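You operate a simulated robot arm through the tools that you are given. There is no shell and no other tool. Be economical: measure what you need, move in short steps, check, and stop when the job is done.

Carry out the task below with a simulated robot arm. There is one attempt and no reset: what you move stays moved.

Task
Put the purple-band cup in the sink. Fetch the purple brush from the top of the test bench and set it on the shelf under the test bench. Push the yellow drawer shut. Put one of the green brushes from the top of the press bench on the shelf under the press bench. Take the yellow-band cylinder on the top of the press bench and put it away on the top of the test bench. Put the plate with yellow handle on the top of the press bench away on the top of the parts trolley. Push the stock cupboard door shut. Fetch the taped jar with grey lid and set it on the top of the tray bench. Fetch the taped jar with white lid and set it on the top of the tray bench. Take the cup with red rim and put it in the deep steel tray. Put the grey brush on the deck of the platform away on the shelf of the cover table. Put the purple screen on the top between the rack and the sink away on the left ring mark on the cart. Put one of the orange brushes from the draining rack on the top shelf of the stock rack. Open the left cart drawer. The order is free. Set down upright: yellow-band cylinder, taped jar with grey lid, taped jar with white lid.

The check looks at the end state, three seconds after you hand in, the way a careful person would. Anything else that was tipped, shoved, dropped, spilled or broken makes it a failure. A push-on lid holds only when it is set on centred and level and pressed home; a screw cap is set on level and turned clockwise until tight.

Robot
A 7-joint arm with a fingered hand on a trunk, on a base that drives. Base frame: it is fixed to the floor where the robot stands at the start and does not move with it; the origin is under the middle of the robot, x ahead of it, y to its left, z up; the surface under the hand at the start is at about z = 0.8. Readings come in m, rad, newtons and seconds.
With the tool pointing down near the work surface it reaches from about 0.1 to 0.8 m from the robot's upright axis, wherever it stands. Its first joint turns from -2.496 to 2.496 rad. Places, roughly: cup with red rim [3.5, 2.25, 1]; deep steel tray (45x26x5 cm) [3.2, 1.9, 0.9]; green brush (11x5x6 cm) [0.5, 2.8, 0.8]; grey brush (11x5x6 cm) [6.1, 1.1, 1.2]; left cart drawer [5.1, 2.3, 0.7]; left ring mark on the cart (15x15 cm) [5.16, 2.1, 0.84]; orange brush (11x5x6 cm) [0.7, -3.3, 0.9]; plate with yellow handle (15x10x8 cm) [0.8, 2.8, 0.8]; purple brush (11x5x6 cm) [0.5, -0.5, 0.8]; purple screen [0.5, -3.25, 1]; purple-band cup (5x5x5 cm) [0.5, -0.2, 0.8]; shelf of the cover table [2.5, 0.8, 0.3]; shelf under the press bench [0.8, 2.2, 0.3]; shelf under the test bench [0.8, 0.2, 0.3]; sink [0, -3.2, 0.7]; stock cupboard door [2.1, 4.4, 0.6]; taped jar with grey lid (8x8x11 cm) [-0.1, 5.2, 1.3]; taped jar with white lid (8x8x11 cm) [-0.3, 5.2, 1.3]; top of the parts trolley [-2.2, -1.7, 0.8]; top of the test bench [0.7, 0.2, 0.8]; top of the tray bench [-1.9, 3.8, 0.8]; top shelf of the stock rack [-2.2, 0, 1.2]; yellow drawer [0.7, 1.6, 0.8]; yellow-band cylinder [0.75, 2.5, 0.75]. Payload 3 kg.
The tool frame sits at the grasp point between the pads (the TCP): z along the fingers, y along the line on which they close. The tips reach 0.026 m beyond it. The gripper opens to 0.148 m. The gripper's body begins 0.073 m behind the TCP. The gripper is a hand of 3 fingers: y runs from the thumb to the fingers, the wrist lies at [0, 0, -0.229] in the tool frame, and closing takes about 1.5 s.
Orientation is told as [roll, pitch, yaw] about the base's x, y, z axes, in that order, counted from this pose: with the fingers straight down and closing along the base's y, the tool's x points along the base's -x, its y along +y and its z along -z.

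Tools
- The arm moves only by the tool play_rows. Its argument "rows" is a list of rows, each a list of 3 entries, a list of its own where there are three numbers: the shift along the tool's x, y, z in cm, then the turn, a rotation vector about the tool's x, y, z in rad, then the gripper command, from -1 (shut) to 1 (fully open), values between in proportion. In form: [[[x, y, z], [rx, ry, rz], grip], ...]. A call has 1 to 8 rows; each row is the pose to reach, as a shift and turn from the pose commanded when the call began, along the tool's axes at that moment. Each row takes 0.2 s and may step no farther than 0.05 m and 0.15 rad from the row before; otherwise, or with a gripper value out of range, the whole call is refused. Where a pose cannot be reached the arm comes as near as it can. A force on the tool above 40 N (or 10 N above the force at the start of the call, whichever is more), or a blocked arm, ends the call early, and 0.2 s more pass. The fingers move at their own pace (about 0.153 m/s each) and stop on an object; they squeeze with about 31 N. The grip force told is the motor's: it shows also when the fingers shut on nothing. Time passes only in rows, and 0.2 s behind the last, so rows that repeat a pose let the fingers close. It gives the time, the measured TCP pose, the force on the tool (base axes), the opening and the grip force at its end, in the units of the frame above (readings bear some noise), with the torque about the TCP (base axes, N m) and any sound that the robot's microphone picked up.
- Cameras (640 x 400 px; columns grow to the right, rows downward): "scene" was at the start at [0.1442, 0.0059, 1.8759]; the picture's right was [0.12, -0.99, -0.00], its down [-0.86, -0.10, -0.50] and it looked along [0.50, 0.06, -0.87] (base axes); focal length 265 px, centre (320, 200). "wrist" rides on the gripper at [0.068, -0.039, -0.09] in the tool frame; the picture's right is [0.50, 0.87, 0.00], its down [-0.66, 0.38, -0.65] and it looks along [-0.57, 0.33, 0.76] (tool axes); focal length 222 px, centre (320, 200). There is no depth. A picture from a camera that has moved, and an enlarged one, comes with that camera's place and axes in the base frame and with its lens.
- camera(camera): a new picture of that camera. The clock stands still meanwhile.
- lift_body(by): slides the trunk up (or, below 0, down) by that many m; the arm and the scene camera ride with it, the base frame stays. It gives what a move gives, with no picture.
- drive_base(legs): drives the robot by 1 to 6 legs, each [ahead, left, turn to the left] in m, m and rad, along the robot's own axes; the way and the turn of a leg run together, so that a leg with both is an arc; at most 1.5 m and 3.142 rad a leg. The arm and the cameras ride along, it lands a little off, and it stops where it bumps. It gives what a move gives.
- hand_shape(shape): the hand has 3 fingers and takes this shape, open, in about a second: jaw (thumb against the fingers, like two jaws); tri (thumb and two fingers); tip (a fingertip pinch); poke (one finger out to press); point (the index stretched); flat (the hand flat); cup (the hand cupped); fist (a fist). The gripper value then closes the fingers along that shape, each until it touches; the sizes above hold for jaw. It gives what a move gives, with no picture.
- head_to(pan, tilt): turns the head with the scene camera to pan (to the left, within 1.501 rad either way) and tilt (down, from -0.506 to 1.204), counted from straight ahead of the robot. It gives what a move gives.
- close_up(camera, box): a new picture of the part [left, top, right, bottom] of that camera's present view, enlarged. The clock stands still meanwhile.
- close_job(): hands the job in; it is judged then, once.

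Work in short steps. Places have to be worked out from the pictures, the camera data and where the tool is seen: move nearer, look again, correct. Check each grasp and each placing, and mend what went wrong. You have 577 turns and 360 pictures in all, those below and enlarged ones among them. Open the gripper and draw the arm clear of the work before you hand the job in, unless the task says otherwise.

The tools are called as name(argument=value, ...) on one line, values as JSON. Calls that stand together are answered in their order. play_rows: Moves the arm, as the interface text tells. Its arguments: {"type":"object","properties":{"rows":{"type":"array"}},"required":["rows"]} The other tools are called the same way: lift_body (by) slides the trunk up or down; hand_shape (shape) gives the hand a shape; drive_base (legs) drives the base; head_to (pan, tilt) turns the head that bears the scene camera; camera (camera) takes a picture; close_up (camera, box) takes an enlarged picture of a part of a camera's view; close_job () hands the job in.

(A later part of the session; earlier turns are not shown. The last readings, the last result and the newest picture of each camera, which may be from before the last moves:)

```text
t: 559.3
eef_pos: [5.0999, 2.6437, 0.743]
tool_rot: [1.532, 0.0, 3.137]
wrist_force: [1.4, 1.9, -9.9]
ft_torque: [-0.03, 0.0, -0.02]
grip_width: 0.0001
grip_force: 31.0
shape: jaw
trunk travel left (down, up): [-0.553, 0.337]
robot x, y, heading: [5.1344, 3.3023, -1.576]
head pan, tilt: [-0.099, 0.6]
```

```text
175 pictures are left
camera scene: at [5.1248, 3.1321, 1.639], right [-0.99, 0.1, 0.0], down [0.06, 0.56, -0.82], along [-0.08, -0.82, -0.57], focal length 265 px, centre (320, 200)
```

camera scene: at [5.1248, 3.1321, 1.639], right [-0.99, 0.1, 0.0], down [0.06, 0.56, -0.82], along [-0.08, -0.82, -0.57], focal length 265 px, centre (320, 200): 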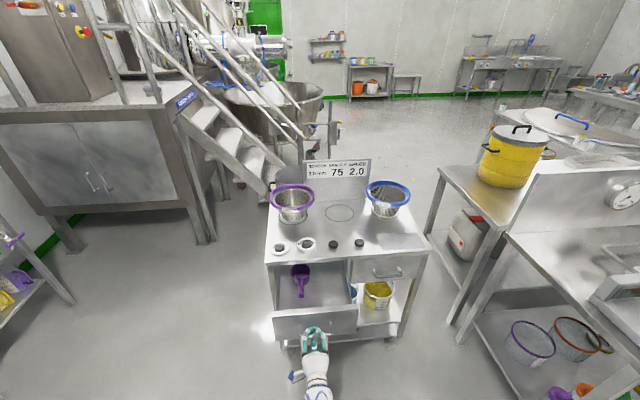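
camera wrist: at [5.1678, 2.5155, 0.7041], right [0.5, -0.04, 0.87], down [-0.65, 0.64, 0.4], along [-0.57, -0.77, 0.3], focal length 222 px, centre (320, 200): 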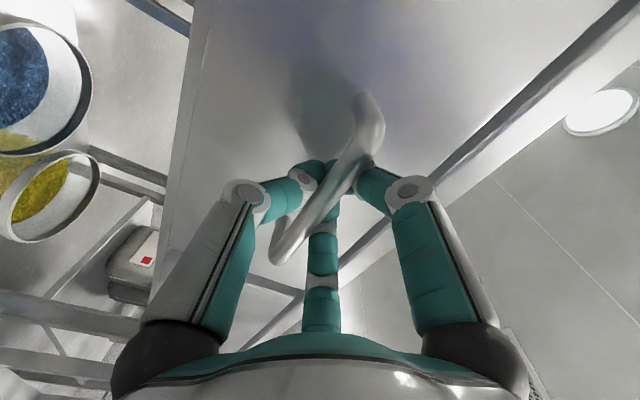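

drive_base(legs=[[-0.08, 0, 0]])

camera(camera="scene")

```text
t: 560.3
eef_pos: [5.1004, 2.6881, 0.7446]
tool_rot: [1.536, 0.003, 3.136]
wrist_force: [-0.1, -21.3, -7.1]
ft_torque: [-0.14, -0.01, -0.03]
grip_width: 0.0002
grip_force: 31.0
shape: jaw
trunk travel left (down, up): [-0.553, 0.337]
robot x, y, heading: [5.1363, 3.3497, -1.572]
head pan, tilt: [-0.099, 0.6]
stopped in leg 1: the force on the tool passed its limit at 91 N (the readings are from after the stop); the commanded pose is now the measured one
```

```text
174 pictures are left
camera scene: at [5.1247, 3.1778, 1.6388], right [-0.99, 0.1, 0.0], down [0.06, 0.56, -0.82], along [-0.08, -0.82, -0.57], focal length 265 px, centre (320, 200)
```

scene: 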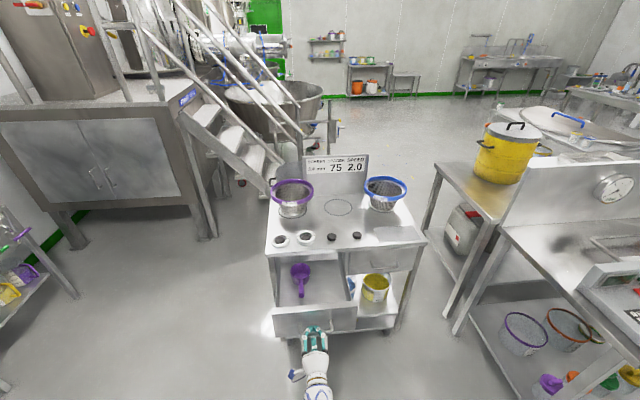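

Fully open (hit its stop). Unload, open the fingers, and withdraw.

play_rows(rows=[[[0, 0, 0.8], [0, 0, 0], -1], [[0, 0, 0.8], [0, 0, 0], -0.3], [[0, 0, 0.8], [0, 0, 0], 0], [[0, 0, 0.8], [0, 0, 0], 0], [[0, 0, -3], [0, 0, 0], 0], [[0, 0, -7], [0, 0, 0], 0], [[0, 0, -10], [0, 0, 0], 0]])

drive_base(legs=[[-0.35, 0, 0]])

camera(camera="scene")

```text
t: 561.9
eef_pos: [5.1002, 2.7904, 0.7485]
tool_rot: [1.535, 0.001, 3.133]
wrist_force: [-0.4, -0.4, 0.6]
ft_torque: [0.01, -0.01, 0.0]
grip_width: 0.0736
grip_force: 0.1
shape: jaw
trunk travel left (down, up): [-0.553, 0.337]
robot x, y, heading: [5.1353, 3.3475, -1.568]
head pan, tilt: [-0.099, 0.6]
```

```text
t: 564.1
eef_pos: [5.1011, 3.138, 0.7483]
tool_rot: [1.535, 0.001, 3.136]
wrist_force: [-0.2, 0.1, 0.0]
ft_torque: [0.0, -0.01, -0.01]
grip_width: 0.0736
grip_force: 0.0
shape: jaw
trunk travel left (down, up): [-0.553, 0.337]
robot x, y, heading: [5.135, 3.6999, -1.572]
head pan, tilt: [-0.099, 0.6]
```

```text
173 pictures are left
camera scene: at [5.1249, 3.5286, 1.6391], right [-0.99, 0.1, 0.0], down [0.06, 0.56, -0.83], along [-0.08, -0.82, -0.56], focal length 265 px, centre (320, 200)
```

scene: 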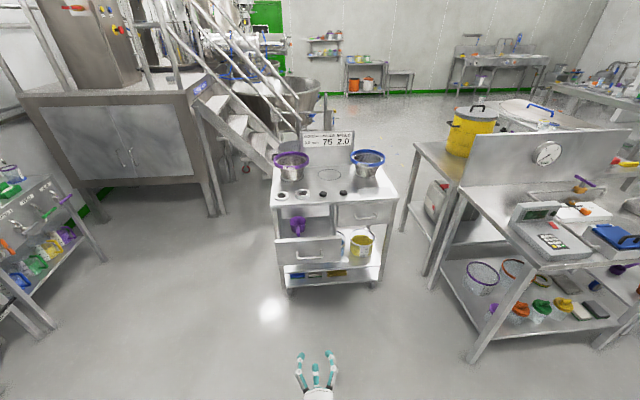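

Drawer open, cart undisturbed. Next the grey brush on the platform deck (6.1,1.1,1.2), reachable from this side. Raise the trunk and approach.

lift_body(by=0.33)

drive_base(legs=[[0.3, 0.85, 0], [0.9, 0.0, 0]])

head_to(pan=0.0, tilt=0.5)

camera(camera="scene")

```text
t: 567.4
eef_pos: [5.1012, 3.1393, 1.0778]
tool_rot: [1.535, 0.002, 3.135]
wrist_force: [-0.3, 0.1, 0.0]
ft_torque: [-0.01, 0.0, -0.01]
grip_width: 0.0734
grip_force: 0.1
shape: jaw
trunk travel left (down, up): [-0.883, 0.007]
robot x, y, heading: [5.1366, 3.6991, -1.566]
head pan, tilt: [-0.099, 0.6]
```

```text
t: 576.5
eef_pos: [5.9599, 1.9441, 1.0795]
tool_rot: [1.536, 0.001, -3.14]
wrist_force: [-0.5, -0.8, -0.7]
ft_torque: [-0.01, 0.01, -0.01]
grip_width: 0.0737
grip_force: 0.0
shape: jaw
trunk travel left (down, up): [-0.883, 0.007]
robot x, y, heading: [5.9902, 2.5008, -1.565]
head pan, tilt: [-0.099, 0.6]
```

```text
t: 577.1
eef_pos: [5.9587, 1.9437, 1.0769]
tool_rot: [1.536, 0.002, -3.141]
wrist_force: [0.1, 0.1, -0.5]
ft_torque: [-0.03, -0.02, 0.01]
grip_width: 0.0733
grip_force: 0.0
shape: jaw
trunk travel left (down, up): [-0.883, 0.007]
robot x, y, heading: [5.9866, 2.5052, -1.566]
head pan, tilt: [0.0, 0.499]
```

```text
172 pictures are left
camera scene: at [5.9881, 2.3309, 1.9782], right [-1.0, -0.01, 0.0], down [0.0, 0.48, -0.88], along [0.0, -0.88, -0.48], focal length 265 px, centre (320, 200)
```

scene: 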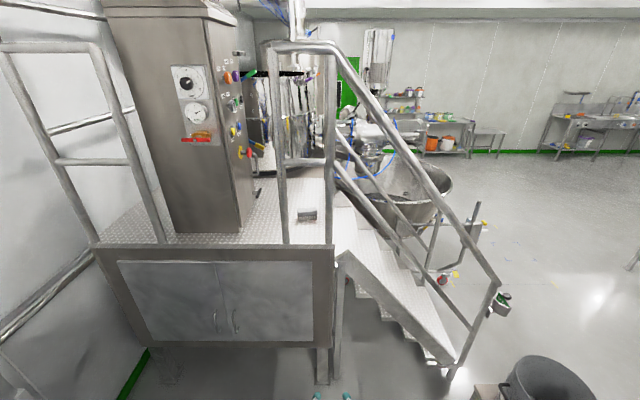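

close_up(camera="scene", box=[250, 150, 370, 270])

```text
3.33 times, centred on (310, 210) of scene
camera zoom: at [5.9881, 2.3309, 1.9782], right [-1.0, -0.01, 0.0], down [0.0, 0.48, -0.88], along [0.0, -0.88, -0.48], focal length 885 px, centre (353, 167)
```

zoom: 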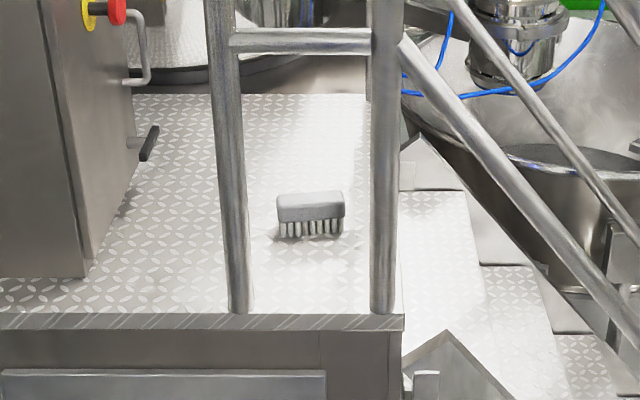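

The brush lies along x between two rail posts (clear gap ≈17.5 cm, centre x≈6.05), deck z≈1.18. I'll grip it end-to-end with a horizontal hand. Rotate the hand so it closes horizontally, and raise it.

play_rows(rows=[[[0, 2, 0], [0, 0, -0.14], 0.3], [[0, 4, 0], [0, 0, -0.28], 0.3], [[0, 6, 0], [0, 0, -0.42], 0.3], [[0, 8, 0], [0, 0, -0.56], 0.3], [[0, 10, 0], [0, 0, -0.7], 0.3], [[0, 12, 0], [0, 0, -0.84], 0.3], [[0, 13.5, 0], [0, 0, -0.98], 0.3], [[0, 13.5, 0], [0, 0, -1.12], 0.3]])

play_rows(rows=[[[0, 0, 0], [0, 0, -0.14], 0.65], [[0, 0, 0], [0, 0, -0.28], 0.65], [[0, 0, 0], [0, 0, -0.42], 0.65], [[0, 0, 0], [0, 0, -0.45], 0.65]])

camera(camera="scene")

camera(camera="wrist")

```text
t: 578.9
eef_pos: [5.9588, 1.9387, 1.2134]
tool_rot: [1.488, -1.119, -3.067]
wrist_force: [-0.1, 0.4, 0.7]
ft_torque: [0.0, -0.01, 0.03]
grip_width: 0.0958
grip_force: 0.1
shape: jaw
trunk travel left (down, up): [-0.883, 0.007]
robot x, y, heading: [5.9925, 2.5056, -1.564]
head pan, tilt: [0.0, 0.499]
```

```text
t: 579.9
eef_pos: [5.9583, 1.9392, 1.2128]
tool_rot: [0.028, -1.537, -1.599]
wrist_force: [-0.6, 0.0, 0.4]
ft_torque: [-0.01, -0.03, -0.03]
grip_width: 0.1218
grip_force: 0.0
shape: jaw
trunk travel left (down, up): [-0.883, 0.007]
robot x, y, heading: [5.9878, 2.5081, -1.566]
head pan, tilt: [0.0, 0.499]
```

```text
170 pictures are left
camera scene: at [5.9882, 2.3309, 1.9782], right [-1.0, -0.01, 0.0], down [0.0, 0.48, -0.88], along [0.0, -0.88, -0.48], focal length 265 px, centre (320, 200)
```

scene: 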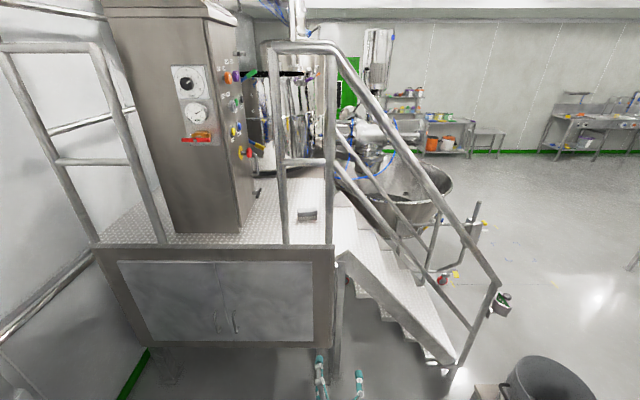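

```text
169 pictures are left
camera wrist: at [5.9193, 2.031, 1.1493], right [0.87, 0.02, -0.5], down [0.38, 0.63, 0.68], along [0.33, -0.78, 0.54], focal length 222 px, centre (320, 200)
```

wrist: 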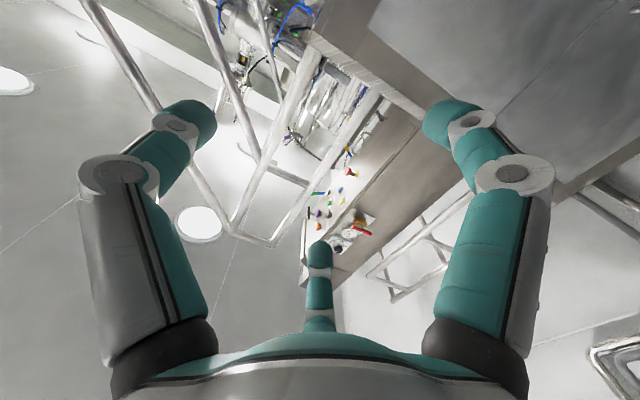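

The wrist camera ended up below the hand. I flip the hand 180° about its axis so the camera is above.

play_rows(rows=[[[0, 0, 0], [0, 0, 0.145], 0.65], [[0, 0, 0], [0, 0, 0.29], 0.65], [[0, 0, 0], [0, 0, 0.435], 0.65], [[0, 0, 0], [0, 0, 0.58], 0.65], [[0, 0, 0], [0, 0, 0.725], 0.65], [[0, 0, 0], [0, 0, 0.87], 0.65], [[0, 0, 0], [0, 0, 1.015], 0.65], [[0, 0, 0], [0, 0, 1.16], 0.65]])

play_rows(rows=[[[0, 0, 0], [0, 0, 0.145], 0.65], [[0, 0, 0], [0, 0, 0.29], 0.65], [[0, 0, 0], [0, 0, 0.435], 0.65], [[0, 0, 0], [0, 0, 0.58], 0.65], [[0, 0, 0], [0, 0, 0.725], 0.65], [[0, 0, 0], [0, 0, 0.87], 0.65], [[0, 0, 0], [0, 0, 1.015], 0.65], [[0, 0, 0], [0, 0, 1.16], 0.65]])

play_rows(rows=[[[0, 0, 0], [0, 0, 0.145], 0.65], [[0, 0, 0], [0, 0, 0.29], 0.65], [[0, 0, 0], [0, 0, 0.435], 0.65], [[0, 0, 0], [0, 0, 0.58], 0.65], [[0, 0, 0], [0, 0, 0.725], 0.65], [[0, 0, 0], [0, 0, 0.82], 0.65]])

camera(camera="wrist")

```text
t: 581.7
eef_pos: [5.958, 1.9395, 1.2141]
tool_rot: [1.533, -0.406, -3.125]
wrist_force: [0.0, 0.2, 0.0]
ft_torque: [0.0, 0.02, -0.01]
grip_width: 0.1221
grip_force: 0.2
shape: jaw
trunk travel left (down, up): [-0.883, 0.007]
robot x, y, heading: [5.9928, 2.502, -1.564]
head pan, tilt: [0.0, 0.499]
```

```text
t: 583.5
eef_pos: [5.9549, 1.9296, 1.2222]
tool_rot: [1.589, 0.696, -3.072]
wrist_force: [-0.2, 0.7, 0.5]
ft_torque: [0.02, 0.01, 0.01]
grip_width: 0.1223
grip_force: 0.0
shape: jaw
trunk travel left (down, up): [-0.883, 0.007]
robot x, y, heading: [5.992, 2.5042, -1.569]
head pan, tilt: [0.0, 0.499]
```

```text
t: 584.1
eef_pos: [5.9982, 1.9383, 1.2622]
tool_rot: [1.761, 0.647, -2.792]
wrist_force: [-0.2, -1.0, -0.6]
ft_torque: [0.0, -0.04, 0.04]
grip_width: 0.1223
grip_force: 0.2
shape: jaw
trunk travel left (down, up): [-0.883, 0.007]
robot x, y, heading: [5.9872, 2.505, -1.563]
head pan, tilt: [0.0, 0.499]
stopped in row 2: the arm was blocked; the commanded pose is now the measured one
```

```text
168 pictures are left
camera wrist: at [6.0512, 2.0448, 1.2586], right [-0.16, 0.12, 0.98], down [-0.88, 0.44, -0.2], along [-0.45, -0.89, 0.03], focal length 222 px, centre (320, 200)
```

wrist: 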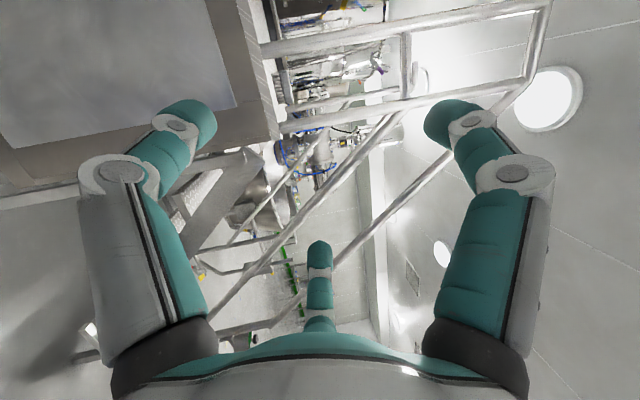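

That direction hits a joint limit; I rotate back to the camera-below orientation and align with the scene camera.

play_rows(rows=[[[0, 0, 0], [0, 0, -0.145], 0.65], [[0, 0, 0], [0, 0, -0.29], 0.65], [[0, 0, 0], [0, 0, -0.435], 0.65], [[0, 0, 0], [0, 0, -0.58], 0.65], [[0, 0, 0], [0, 0, -0.725], 0.65], [[0, 0, 0], [0, 0, -0.87], 0.65], [[0, 0, 0], [0, 0, -1.015], 0.65], [[0, 0, 0], [0, 0, -1.16], 0.65]])

play_rows(rows=[[[0, 0, 0], [0, 0, -0.145], 0.65], [[0, 0, 0], [0, 0, -0.29], 0.65], [[0, 0, 0], [0, 0, -0.435], 0.65], [[0, 0, 0], [0, 0, -0.58], 0.65], [[0, 0, 0], [0, 0, -0.725], 0.65], [[0, 0, 0], [0, 0, -0.87], 0.65], [[0, 0, 0], [0, 0, -1.015], 0.65], [[0, 0, 0], [0, 0, -1.16], 0.65]])

camera(camera="wrist")

```text
t: 585.9
eef_pos: [6.0219, 1.9456, 1.2727]
tool_rot: [1.822, -0.622, -2.952]
wrist_force: [0.4, -0.4, -0.7]
ft_torque: [-0.04, 0.02, 0.02]
grip_width: 0.122
grip_force: 0.1
shape: jaw
trunk travel left (down, up): [-0.883, 0.007]
robot x, y, heading: [5.9874, 2.5037, -1.566]
head pan, tilt: [0.0, 0.499]
```

```text
t: 587.7
eef_pos: [6.0288, 1.9395, 1.2713]
tool_rot: [-2.332, -1.286, 1.053]
wrist_force: [0.3, -0.3, 0.1]
ft_torque: [0.0, -0.01, -0.02]
grip_width: 0.1217
grip_force: 0.1
shape: jaw
trunk travel left (down, up): [-0.883, 0.007]
robot x, y, heading: [5.9899, 2.5053, -1.567]
head pan, tilt: [0.0, 0.499]
```

```text
167 pictures are left
camera wrist: at [5.9555, 1.9971, 1.198], right [0.75, 0.11, -0.66], down [0.25, 0.87, 0.43], along [0.62, -0.48, 0.62], focal length 222 px, centre (320, 200)
```

wrist: 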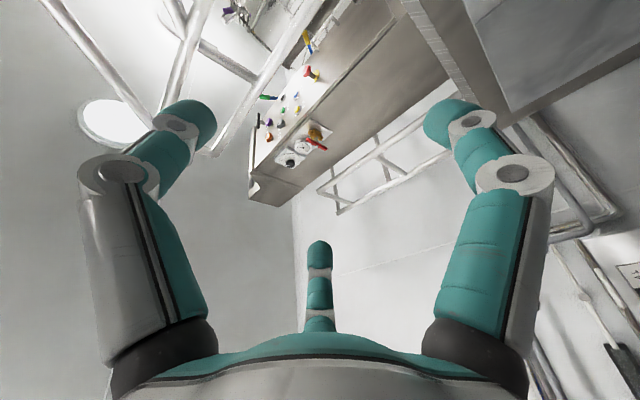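

Compute the correction to point the hand straight at -y with a 10° downward tilt, and apply it.

play_rows(rows=[[[0, 0, 0], [0.07, 0.097, 0.044], 0.65], [[0, 0, 0], [0.142, 0.195, 0.088], 0.65], [[0, 0, 0], [0.213, 0.292, 0.131], 0.65], [[0, 0, 0], [0.285, 0.39, 0.175], 0.65]])

camera(camera="wrist")

```text
t: 588.7
eef_pos: [6.0112, 1.9473, 1.2627]
tool_rot: [0.258, -1.33, -1.898]
wrist_force: [0.1, 0.4, 0.2]
ft_torque: [0.02, 0.0, 0.05]
grip_width: 0.1222
grip_force: 0.0
shape: jaw
trunk travel left (down, up): [-0.883, 0.007]
robot x, y, heading: [5.9912, 2.5026, -1.567]
head pan, tilt: [0.0, 0.499]
```

```text
166 pictures are left
camera wrist: at [5.9833, 2.0529, 1.217], right [0.9, 0.05, -0.43], down [0.37, 0.46, 0.81], along [0.24, -0.89, 0.4], focal length 222 px, centre (320, 200)
```

wrist: 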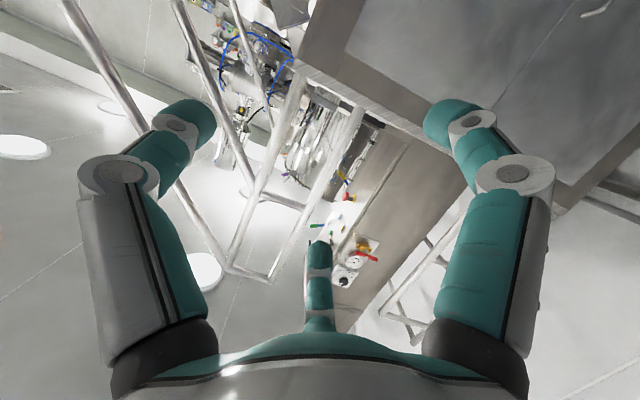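

Orientation is good. Shift to x≈6.055, z≈1.22, then drive up before the rail and check alignment.

play_rows(rows=[[[2.2, 2.1, 0.3], [0, 0, 0], 0.65], [[4.5, 4.1, 0.7], [0, 0, 0], 0.65]])

drive_base(legs=[[0.45, 0, 0]])

head_to(pan=0.0, tilt=0.75)

camera(camera="scene")

close_up(camera="scene", box=[220, 150, 400, 350])

```text
t: 589.3
eef_pos: [6.0549, 1.9447, 1.2204]
tool_rot: [0.261, -1.332, -1.902]
wrist_force: [0.8, -0.3, 0.4]
ft_torque: [0.01, -0.01, 0.0]
grip_width: 0.122
grip_force: 0.0
shape: jaw
trunk travel left (down, up): [-0.883, 0.007]
robot x, y, heading: [5.9897, 2.5014, -1.567]
head pan, tilt: [0.0, 0.499]
```

```text
t: 592.0
eef_pos: [6.0594, 1.4986, 1.2205]
tool_rot: [0.258, -1.333, -1.899]
wrist_force: [-0.5, 0.3, 0.4]
ft_torque: [0.01, 0.0, -0.01]
grip_width: 0.1223
grip_force: 0.0
shape: jaw
trunk travel left (down, up): [-0.883, 0.007]
robot x, y, heading: [5.9917, 2.0587, -1.564]
head pan, tilt: [0.0, 0.499]
```

```text
t: 592.7
eef_pos: [6.0584, 1.5001, 1.2206]
tool_rot: [0.262, -1.331, -1.898]
wrist_force: [-0.9, 0.0, 0.9]
ft_torque: [-0.01, -0.01, 0.0]
grip_width: 0.1222
grip_force: 0.0
shape: jaw
trunk travel left (down, up): [-0.883, 0.007]
robot x, y, heading: [5.9919, 2.057, -1.566]
head pan, tilt: [0.0, 0.75]
```

```text
165 pictures are left
camera scene: at [5.991, 1.8922, 1.9563], right [-1.0, -0.01, 0.0], down [0.0, 0.68, -0.73], along [0.0, -0.73, -0.68], focal length 265 px, centre (320, 200)
```

scene: 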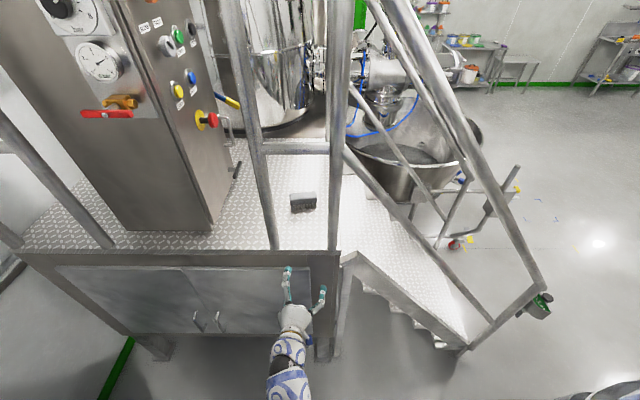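

```text
2.00 times, centred on (310, 250) of scene
camera zoom: at [5.991, 1.8922, 1.9563], right [-1.0, -0.01, 0.0], down [0.0, 0.68, -0.73], along [0.0, -0.73, -0.68], focal length 531 px, centre (340, 100)
```

zoom: 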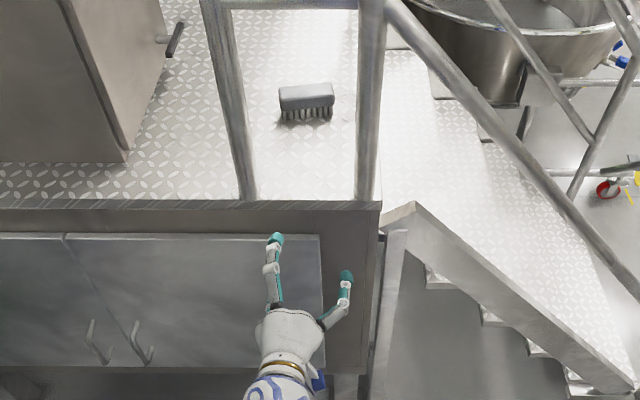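

close_up(camera="scene", box=[255, 170, 355, 340])

camera(camera="wrist")

```text
2.35 times, centred on (305, 255) of scene
camera zoom: at [5.991, 1.8922, 1.9563], right [-1.0, -0.01, 0.0], down [0.0, 0.68, -0.73], along [0.0, -0.73, -0.68], focal length 624 px, centre (355, 71)
```

zoom: 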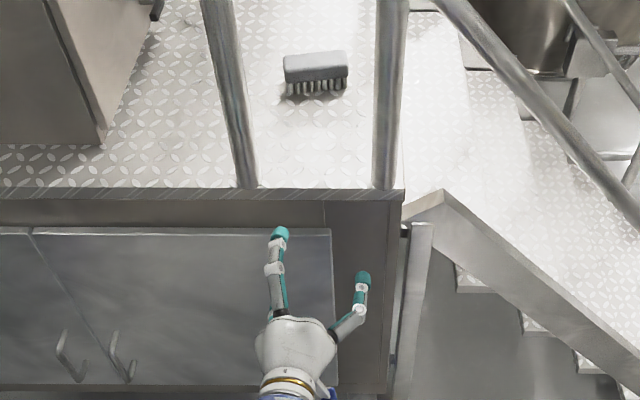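

```text
162 pictures are left
camera wrist: at [6.0299, 1.6051, 1.1741], right [0.9, 0.05, -0.43], down [0.36, 0.46, 0.81], along [0.24, -0.89, 0.4], focal length 222 px, centre (320, 200)
```

wrist: 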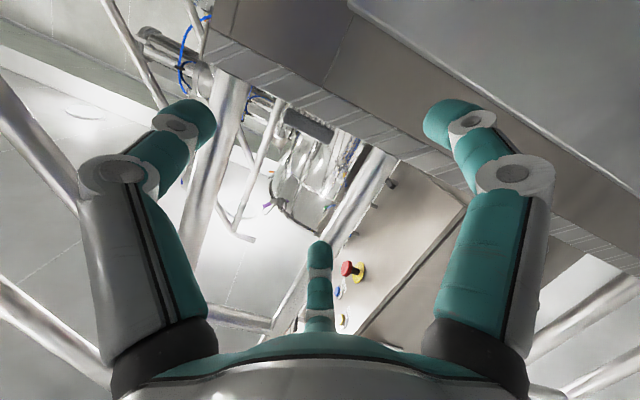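

I now recognise the hand as tri-symmetric (thumb at -y, two fingers at +30°/150°). For a grip above the deck I roll the hand 30° so one finger is on top and the other two flank the brush ends, opened wide.

play_rows(rows=[[[-1, 0, 0], [0, 0, 0.13], 1], [[-2, 0, 0], [0, 0, 0.26], 1], [[-2.2, 0, 0], [0, 0, 0.39], 1], [[-2.2, 0, 0], [0, 0, 0.524], 1]])

close_up(camera="scene", box=[240, 170, 380, 340])

```text
t: 593.7
eef_pos: [6.0573, 1.4943, 1.2412]
tool_rot: [1.171, -0.943, -2.872]
wrist_force: [-1.0, -0.7, 0.6]
ft_torque: [-0.02, -0.01, 0.0]
grip_width: 0.1478
grip_force: 0.1
shape: jaw
trunk travel left (down, up): [-0.883, 0.007]
robot x, y, heading: [5.9915, 2.0557, -1.567]
head pan, tilt: [0.0, 0.75]
```

```text
2.35 times, centred on (310, 255) of scene
camera zoom: at [5.991, 1.8924, 1.9562], right [-1.0, -0.01, 0.0], down [0.0, 0.68, -0.73], along [0.0, -0.73, -0.68], focal length 624 px, centre (344, 71)
```

zoom: 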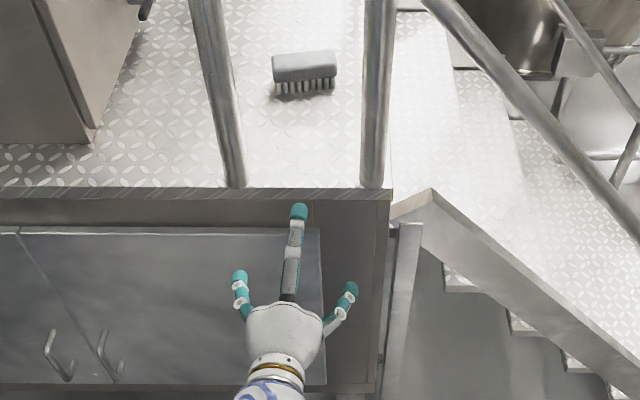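

Perfect: fingers flank symmetric about x=6.056, the gap centre is 6.058 and the brush 6.057. Small yaw fix, then drive forward in two stages.

play_rows(rows=[[[0, 0, 0], [-0.049, 0.032, -0.014], 1]])

drive_base(legs=[[0.2, 0, 0]])

close_up(camera="scene", box=[240, 190, 380, 390])

```text
t: 594.1
eef_pos: [6.0556, 1.4948, 1.2427]
tool_rot: [1.171, -0.944, -2.814]
wrist_force: [-0.5, -0.4, -0.4]
ft_torque: [-0.02, 0.05, -0.02]
grip_width: 0.1478
grip_force: 0.1
shape: jaw
trunk travel left (down, up): [-0.883, 0.007]
robot x, y, heading: [5.9901, 2.061, -1.561]
head pan, tilt: [0.0, 0.75]
```

```text
t: 595.5
eef_pos: [6.0567, 1.3479, 1.2423]
tool_rot: [1.171, -0.946, -2.81]
wrist_force: [-3.0, 12.7, -2.1]
ft_torque: [0.62, 0.22, 0.24]
grip_width: 0.1481
grip_force: 0.1
shape: jaw
trunk travel left (down, up): [-0.883, 0.007]
robot x, y, heading: [5.9949, 1.9076, -1.568]
head pan, tilt: [0.0, 0.75]
stopped in leg 1: the force on the tool passed its limit at 140 N (the readings are from after the stop); the commanded pose is now the measured one
```

```text
2.00 times, centred on (310, 290) of scene
camera zoom: at [5.9916, 1.7451, 1.9564], right [-1.0, -0.01, 0.0], down [0.0, 0.68, -0.73], along [0.0, -0.73, -0.68], focal length 531 px, centre (340, 20)
```

zoom: 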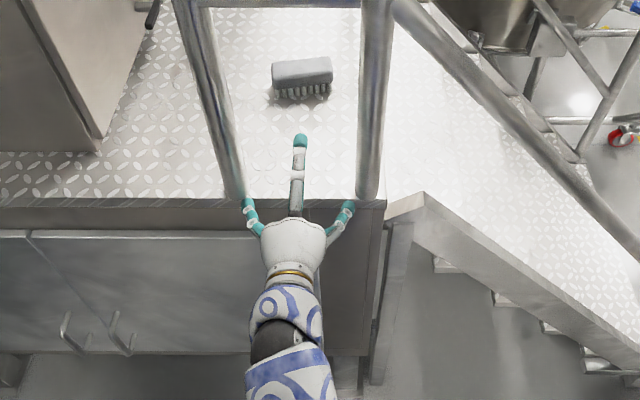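

Lower fingertips touched the deck edge, so the deck is a bit higher (~1.2). Back 4 cm, raise 3 cm, try again.

drive_base(legs=[[-0.05, 0, 0]])

play_rows(rows=[[[-1.2, 0.8, -0.35], [0, 0, 0], 1], [[-2.4, 1.6, -0.7], [0, 0, 0], 1]])

drive_base(legs=[[0.13, 0, 0]])

close_up(camera="scene", box=[240, 190, 380, 390])

```text
t: 596.5
eef_pos: [6.0574, 1.3979, 1.2433]
tool_rot: [1.171, -0.945, -2.81]
wrist_force: [0.6, 0.1, -0.6]
ft_torque: [-0.02, -0.02, -0.03]
grip_width: 0.1481
grip_force: 0.0
shape: jaw
trunk travel left (down, up): [-0.883, 0.007]
robot x, y, heading: [5.9945, 1.9602, -1.564]
head pan, tilt: [0.0, 0.75]
```

```text
t: 597.0
eef_pos: [6.0554, 1.3956, 1.2707]
tool_rot: [1.165, -0.947, -2.807]
wrist_force: [-0.1, -0.1, -0.1]
ft_torque: [0.0, 0.01, 0.04]
grip_width: 0.1479
grip_force: 0.1
shape: jaw
trunk travel left (down, up): [-0.883, 0.007]
robot x, y, heading: [5.9904, 1.9569, -1.558]
head pan, tilt: [0.0, 0.75]
```

```text
t: 598.3
eef_pos: [6.0584, 1.2638, 1.2718]
tool_rot: [1.169, -0.944, -2.807]
wrist_force: [-0.4, -0.9, -0.4]
ft_torque: [0.03, 0.01, -0.02]
grip_width: 0.1478
grip_force: 0.0
shape: jaw
trunk travel left (down, up): [-0.883, 0.007]
robot x, y, heading: [5.9926, 1.8287, -1.567]
head pan, tilt: [0.0, 0.75]
```

```text
2.00 times, centred on (310, 290) of scene
camera zoom: at [5.9921, 1.6597, 1.956], right [-1.0, -0.01, 0.0], down [0.0, 0.68, -0.73], along [0.0, -0.73, -0.68], focal length 531 px, centre (340, 20)
```

zoom: 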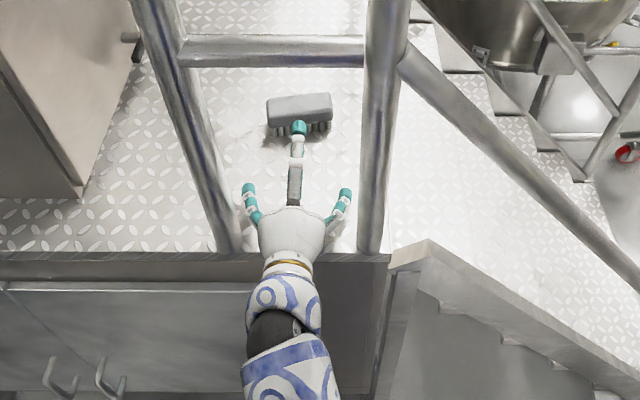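

Through the gap. Advance ~14.5 cm so the fingers flank the brush.

drive_base(legs=[[0.145, 0, 0]])

close_up(camera="scene", box=[240, 190, 380, 390])

camera(camera="wrist")

```text
t: 599.9
eef_pos: [6.0577, 1.122, 1.2774]
tool_rot: [1.184, -0.948, -2.821]
wrist_force: [-0.7, 1.7, 13.8]
ft_torque: [1.77, 0.02, 0.12]
grip_width: 0.1478
grip_force: 0.0
shape: jaw
trunk travel left (down, up): [-0.883, 0.007]
robot x, y, heading: [5.9903, 1.6819, -1.565]
head pan, tilt: [0.0, 0.75]
stopped in leg 1: the force on the tool passed its limit at 75 N (the readings are from after the stop); the commanded pose is now the measured one
```

```text
2.00 times, centred on (310, 290) of scene
camera zoom: at [5.9927, 1.5182, 1.956], right [-1.0, -0.01, 0.0], down [0.0, 0.68, -0.73], along [0.0, -0.73, -0.68], focal length 531 px, centre (340, 20)
```

zoom: 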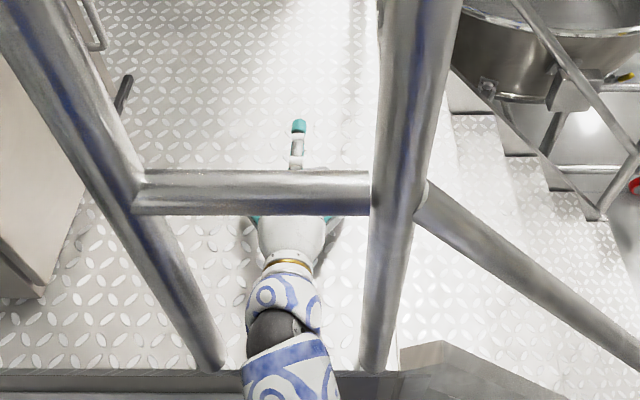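

```text
157 pictures are left
camera wrist: at [6.0634, 1.2257, 1.2206], right [1.0, -0.01, 0.06], down [-0.05, 0.47, 0.88], along [-0.04, -0.88, 0.47], focal length 222 px, centre (320, 200)
```

wrist: 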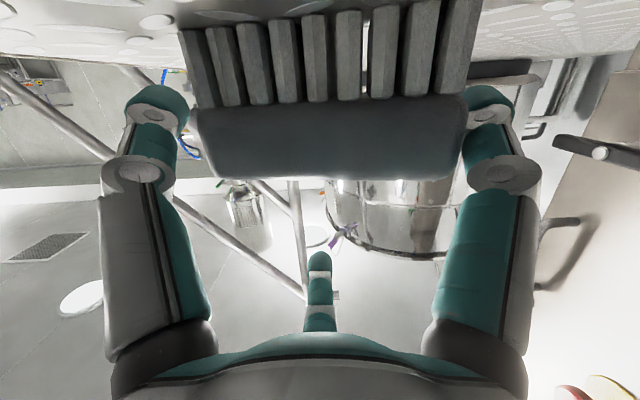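

The fingers flank the brush ends nicely. Close.

play_rows(rows=[[[0, 0, 0], [0, 0, 0], 0.3], [[0, 0, 0], [0, 0, 0], -1], [[0, 0, 0], [0, 0, 0], -1], [[0, 0, 0], [0, 0, 0], -1], [[0, 0, 0], [0, 0, 0], -1], [[0, 0, 0], [0, 0, 0], -1]])

camera(camera="wrist")

```text
t: 601.2
eef_pos: [6.0582, 1.1204, 1.2769]
tool_rot: [1.184, -0.944, -2.821]
wrist_force: [-0.9, 0.2, 14.2]
ft_torque: [1.82, 0.06, 0.17]
grip_width: 0.0912
grip_force: 30.2
shape: jaw
trunk travel left (down, up): [-0.883, 0.007]
robot x, y, heading: [5.9968, 1.6819, -1.565]
head pan, tilt: [0.0, 0.75]
```

```text
156 pictures are left
camera wrist: at [6.0635, 1.2256, 1.2206], right [1.0, -0.01, 0.06], down [-0.05, 0.47, 0.88], along [-0.04, -0.88, 0.47], focal length 222 px, centre (320, 200)
```

wrist: 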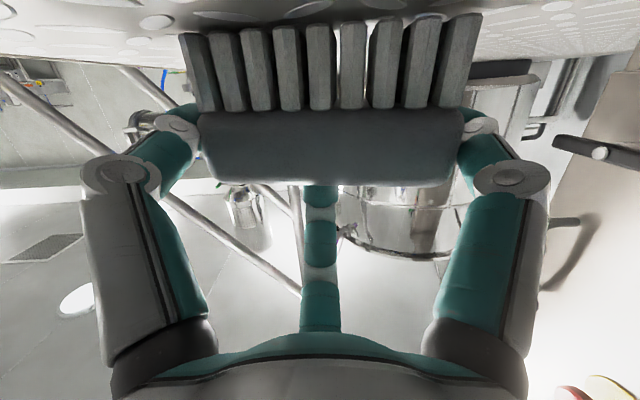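

Gripped. Lift 4 cm and back out through the gap.

play_rows(rows=[[[-0.8, 0.5, -0.2], [0, 0, 0], -1], [[-1.6, 1.1, -0.45], [0, 0, 0], -1], [[-2.4, 1.6, -0.7], [0, 0, 0], -1], [[-3.3, 2.2, -0.9], [0, 0, 0], -1]])

camera(camera="wrist")

```text
t: 602.2
eef_pos: [6.07, 1.1144, 1.3072]
tool_rot: [1.18, -0.945, -2.82]
wrist_force: [0.0, -0.2, -1.0]
ft_torque: [0.0, 0.01, 0.0]
grip_width: 0.091
grip_force: 30.8
shape: jaw
out of reach, approached as far as the arm can: row 2, 3, 4
trunk travel left (down, up): [-0.883, 0.007]
robot x, y, heading: [5.9937, 1.6799, -1.567]
head pan, tilt: [0.0, 0.75]
```

```text
155 pictures are left
camera wrist: at [6.0753, 1.2191, 1.2512], right [1.0, -0.01, 0.06], down [-0.05, 0.47, 0.88], along [-0.04, -0.88, 0.47], focal length 222 px, centre (320, 200)
```

wrist: 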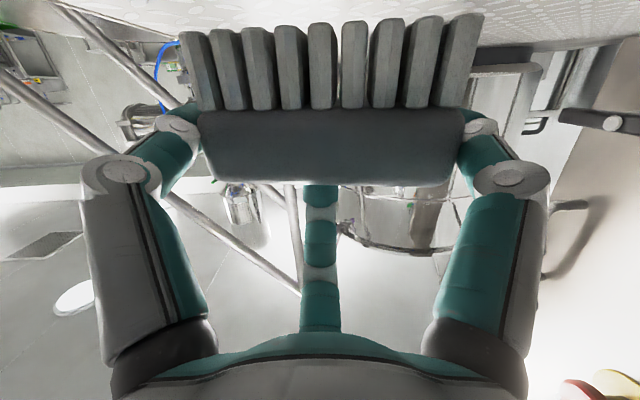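

drive_base(legs=[[0, -0.014, 0]])

drive_base(legs=[[-0.4, 0, 0]])

camera(camera="scene")

```text
t: 603.0
eef_pos: [6.054, 1.1137, 1.3062]
tool_rot: [1.183, -0.945, -2.822]
wrist_force: [0.0, 0.4, -1.8]
ft_torque: [-0.01, -0.05, 0.02]
grip_width: 0.0908
grip_force: 30.8
shape: jaw
trunk travel left (down, up): [-0.883, 0.007]
robot x, y, heading: [5.9835, 1.6798, -1.562]
head pan, tilt: [0.0, 0.75]
```

```text
t: 605.5
eef_pos: [6.0549, 1.5144, 1.3059]
tool_rot: [1.183, -0.947, -2.819]
wrist_force: [0.8, -0.1, 0.4]
ft_torque: [0.01, 0.0, -0.01]
grip_width: 0.0908
grip_force: 31.4
shape: jaw
trunk travel left (down, up): [-0.883, 0.007]
robot x, y, heading: [5.9778, 2.0823, -1.565]
head pan, tilt: [0.0, 0.75]
```

```text
154 pictures are left
camera scene: at [5.9766, 1.9188, 1.9563], right [-1.0, -0.01, 0.0], down [0.0, 0.68, -0.73], along [0.01, -0.73, -0.68], focal length 265 px, centre (320, 200)
```

scene: 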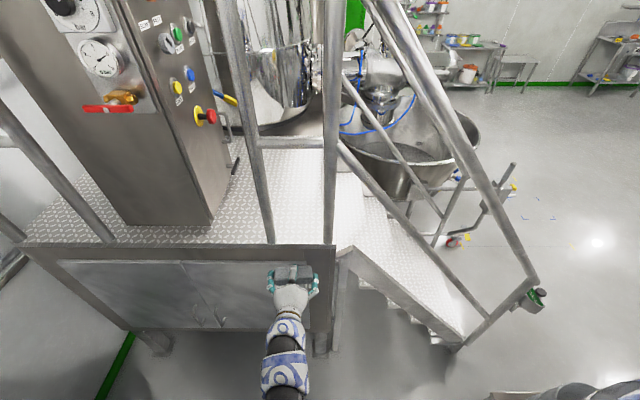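

The grey brush is out. Now carry it to the cover table's shelf: back to y≈3.45, west along the corridor, then down the aisle.

drive_base(legs=[[-1.38, 0, 0], [0, -1.45, 0], [0, -1.45, 0], [0, -1.5, 0]])

head_to(pan=0.0, tilt=0.7)

camera(camera="scene")

```text
t: 633.1
eef_pos: [1.6417, 2.8607, 1.3066]
tool_rot: [1.182, -0.943, -2.808]
wrist_force: [0.0, -0.9, -1.2]
ft_torque: [0.01, -0.03, -0.04]
grip_width: 0.0908
grip_force: 30.9
shape: jaw
trunk travel left (down, up): [-0.883, 0.007]
robot x, y, heading: [1.5591, 3.4306, -1.553]
head pan, tilt: [0.0, 0.75]
```

```text
t: 633.7
eef_pos: [1.6411, 2.8612, 1.3067]
tool_rot: [1.183, -0.944, -2.807]
wrist_force: [0.7, 0.6, -0.3]
ft_torque: [0.02, 0.01, 0.01]
grip_width: 0.0904
grip_force: 31.5
shape: jaw
trunk travel left (down, up): [-0.883, 0.007]
robot x, y, heading: [1.5593, 3.4271, -1.55]
head pan, tilt: [0.0, 0.7]
```

```text
153 pictures are left
camera scene: at [1.5587, 3.2608, 1.9605], right [-1.0, -0.02, 0.0], down [-0.01, 0.64, -0.76], along [0.02, -0.76, -0.64], focal length 265 px, centre (320, 200)
```

scene: 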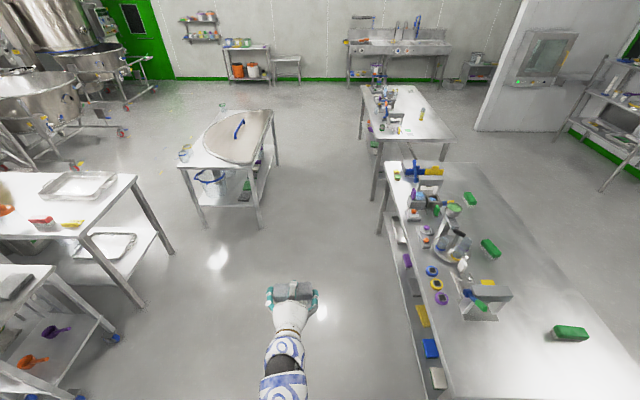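

drive_base(legs=[[1.3, -0.03, -0.02], [1.3, 0, 0]])

drive_base(legs=[[0, 0, 1.571]])

lift_body(by=-0.4)

head_to(pan=0.0, tilt=0.7)

camera(camera="scene")

```text
t: 646.5
eef_pos: [1.5897, 0.2493, 1.3063]
tool_rot: [1.182, -0.945, -2.835]
wrist_force: [-0.3, 0.2, -1.3]
ft_torque: [-0.01, 0.03, -0.01]
grip_width: 0.0906
grip_force: 30.9
shape: jaw
trunk travel left (down, up): [-0.883, 0.007]
robot x, y, heading: [1.5199, 0.8178, -1.579]
head pan, tilt: [0.0, 0.7]
```

```text
t: 650.6
eef_pos: [2.0936, 0.8761, 1.3067]
tool_rot: [1.183, -0.945, -1.281]
wrist_force: [-0.5, -0.3, -1.5]
ft_torque: [-0.01, -0.02, 0.01]
grip_width: 0.0908
grip_force: 31.0
shape: jaw
trunk travel left (down, up): [-0.883, 0.007]
robot x, y, heading: [1.5243, 0.8159, -0.024]
head pan, tilt: [0.0, 0.7]
```

```text
t: 654.5
eef_pos: [2.0929, 0.8757, 0.9056]
tool_rot: [1.183, -0.946, -1.28]
wrist_force: [-0.7, 0.1, -0.8]
ft_torque: [-0.01, 0.05, 0.01]
grip_width: 0.0907
grip_force: 30.8
shape: jaw
trunk travel left (down, up): [-0.483, 0.407]
robot x, y, heading: [1.523, 0.8171, -0.018]
head pan, tilt: [0.0, 0.7]
```

```text
t: 655.1
eef_pos: [2.0937, 0.8758, 0.9056]
tool_rot: [1.182, -0.946, -1.281]
wrist_force: [0.9, 0.0, -1.1]
ft_torque: [0.02, -0.01, -0.01]
grip_width: 0.0906
grip_force: 30.8
shape: jaw
trunk travel left (down, up): [-0.483, 0.407]
robot x, y, heading: [1.5222, 0.8167, -0.023]
head pan, tilt: [0.0, 0.7]
```

```text
152 pictures are left
camera scene: at [1.6855, 0.8119, 1.5605], right [-0.03, -1.0, 0.0], down [-0.64, 0.02, -0.76], along [0.76, -0.02, -0.64], focal length 265 px, centre (320, 200)
```

scene: 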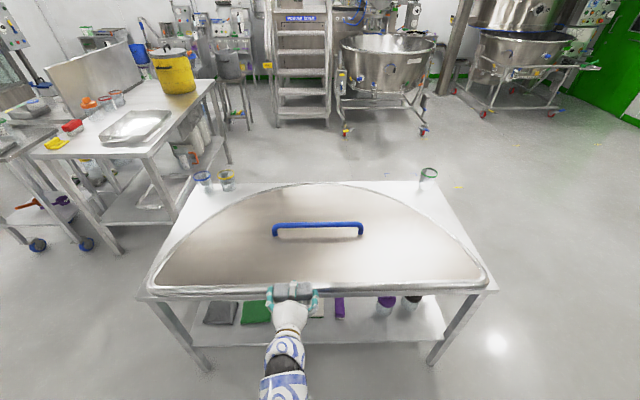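

The hand is just above the table edge; I back off 0.14 m before lowering on. The shelf has a free strip along its west edge (x≈2.18–2.29).

drive_base(legs=[[-0.14, 0, 0.02]])

lift_body(by=-0.4)

camera(camera="scene")

camera(camera="wrist")

```text
t: 656.4
eef_pos: [1.9519, 0.8891, 0.906]
tool_rot: [1.182, -0.943, -1.263]
wrist_force: [-0.6, 0.5, -0.1]
ft_torque: [-0.02, -0.01, 0.05]
grip_width: 0.0907
grip_force: 30.9
shape: jaw
trunk travel left (down, up): [-0.483, 0.407]
robot x, y, heading: [1.3819, 0.8222, -0.006]
head pan, tilt: [0.0, 0.7]
```

```text
t: 660.2
eef_pos: [1.9509, 0.8891, 0.5071]
tool_rot: [1.181, -0.945, -1.263]
wrist_force: [0.0, 0.1, -1.5]
ft_torque: [0.03, 0.04, -0.02]
grip_width: 0.0909
grip_force: 31.2
shape: jaw
trunk travel left (down, up): [-0.083, 0.807]
robot x, y, heading: [1.3795, 0.8231, -0.007]
head pan, tilt: [0.0, 0.7]
```

```text
151 pictures are left
camera scene: at [1.5454, 0.8173, 1.162], right [-0.01, -1.0, 0.0], down [-0.64, 0.0, -0.76], along [0.76, 0.0, -0.64], focal length 265 px, centre (320, 200)
```

scene: 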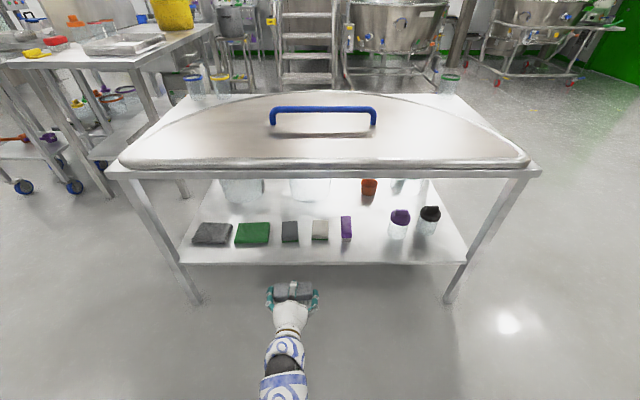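

```text
150 pictures are left
camera wrist: at [1.8463, 0.895, 0.4525], right [0.03, 1.0, 0.06], down [-0.47, -0.04, 0.88], along [0.88, -0.05, 0.47], focal length 222 px, centre (320, 200)
```

wrist: 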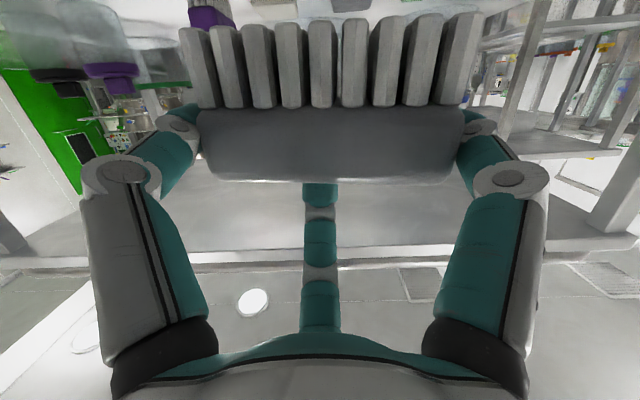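

Good view: free spot on the shelf at about (2.24,0.61), between the purple brush and a bottle. Strafe right, lower, and advance.

drive_base(legs=[[0, -0.285, 0]])

lift_body(by=-0.075)

drive_base(legs=[[0.2, 0, 0]])

camera(camera="scene")

camera(camera="wrist")

```text
t: 662.2
eef_pos: [1.95, 0.6029, 0.5072]
tool_rot: [1.182, -0.946, -1.262]
wrist_force: [-0.1, 0.4, -1.4]
ft_torque: [0.0, 0.0, 0.03]
grip_width: 0.0907
grip_force: 31.1
shape: jaw
trunk travel left (down, up): [-0.083, 0.807]
robot x, y, heading: [1.3812, 0.5373, -0.01]
head pan, tilt: [0.0, 0.7]
```

```text
t: 663.5
eef_pos: [1.9495, 0.6036, 0.5051]
tool_rot: [1.178, -0.936, -1.261]
wrist_force: [-0.7, 0.6, -0.8]
ft_torque: [-0.01, 0.04, -0.01]
grip_width: 0.0907
grip_force: 30.8
shape: jaw
trunk travel left (down, up): [-0.081, 0.809]
robot x, y, heading: [1.381, 0.5351, -0.001]
head pan, tilt: [0.0, 0.7]
stopped: the arm was blocked; the commanded pose is now the measured one
```

```text
t: 665.1
eef_pos: [2.1506, 0.6023, 0.5066]
tool_rot: [1.181, -0.94, -1.262]
wrist_force: [0.3, 0.0, -0.5]
ft_torque: [-0.01, 0.01, -0.02]
grip_width: 0.0907
grip_force: 30.5
shape: jaw
trunk travel left (down, up): [-0.081, 0.809]
robot x, y, heading: [1.5814, 0.532, -0.005]
head pan, tilt: [0.0, 0.7]
```

```text
149 pictures are left
camera scene: at [1.7437, 0.5319, 1.1609], right [-0.01, -1.0, 0.0], down [-0.64, 0.0, -0.77], along [0.77, -0.01, -0.64], focal length 265 px, centre (320, 200)
```

scene: 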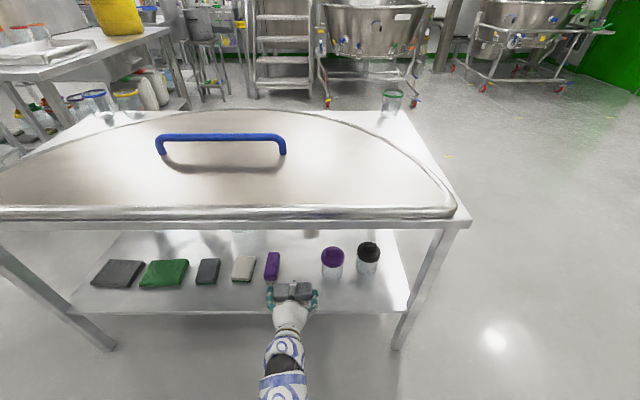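

```text
148 pictures are left
camera wrist: at [2.0456, 0.6095, 0.4521], right [0.03, 1.0, 0.07], down [-0.47, -0.05, 0.88], along [0.88, -0.06, 0.47], focal length 222 px, centre (320, 200)
```

wrist: 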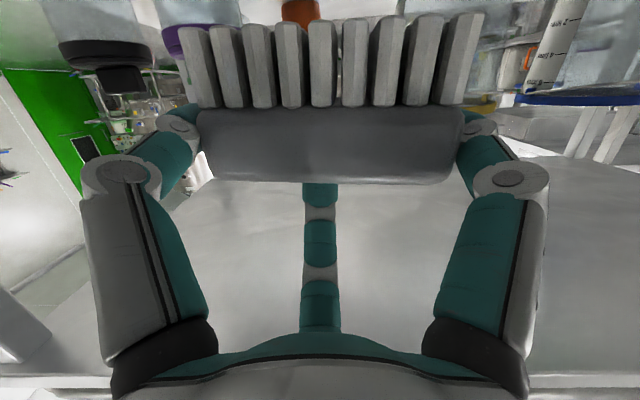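

The trunk can't go lower (arm blocked), so lower with the arm, in steps.

play_rows(rows=[[[2.4, -1.6, 0.7], [0, 0, 0], -1], [[4.8, -3.2, 1.4], [0, 0, 0], -1], [[7.2, -4.8, 2.1], [0, 0, 0], -1]])

camera(camera="scene")

```text
t: 666.1
eef_pos: [2.1493, 0.6146, 0.4479]
tool_rot: [1.154, -0.84, -1.267]
wrist_force: [0.0, -0.2, -1.3]
ft_torque: [-0.04, 0.01, -0.06]
grip_width: 0.0909
grip_force: 30.6
shape: jaw
trunk travel left (down, up): [-0.081, 0.809]
robot x, y, heading: [1.5832, 0.5327, -0.012]
head pan, tilt: [0.0, 0.7]
stopped in row 3: the arm was blocked; the commanded pose is now the measured one
```

```text
147 pictures are left
camera scene: at [1.7385, 0.5386, 1.187], right [-0.01, -1.0, 0.01], down [-0.64, 0.0, -0.77], along [0.77, -0.01, -0.64], focal length 265 px, centre (320, 200)
```

scene: 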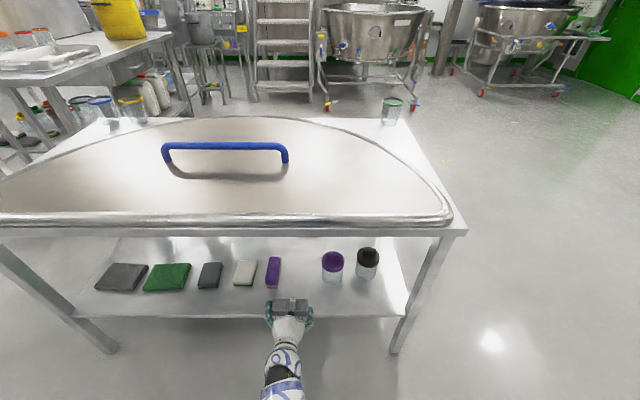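

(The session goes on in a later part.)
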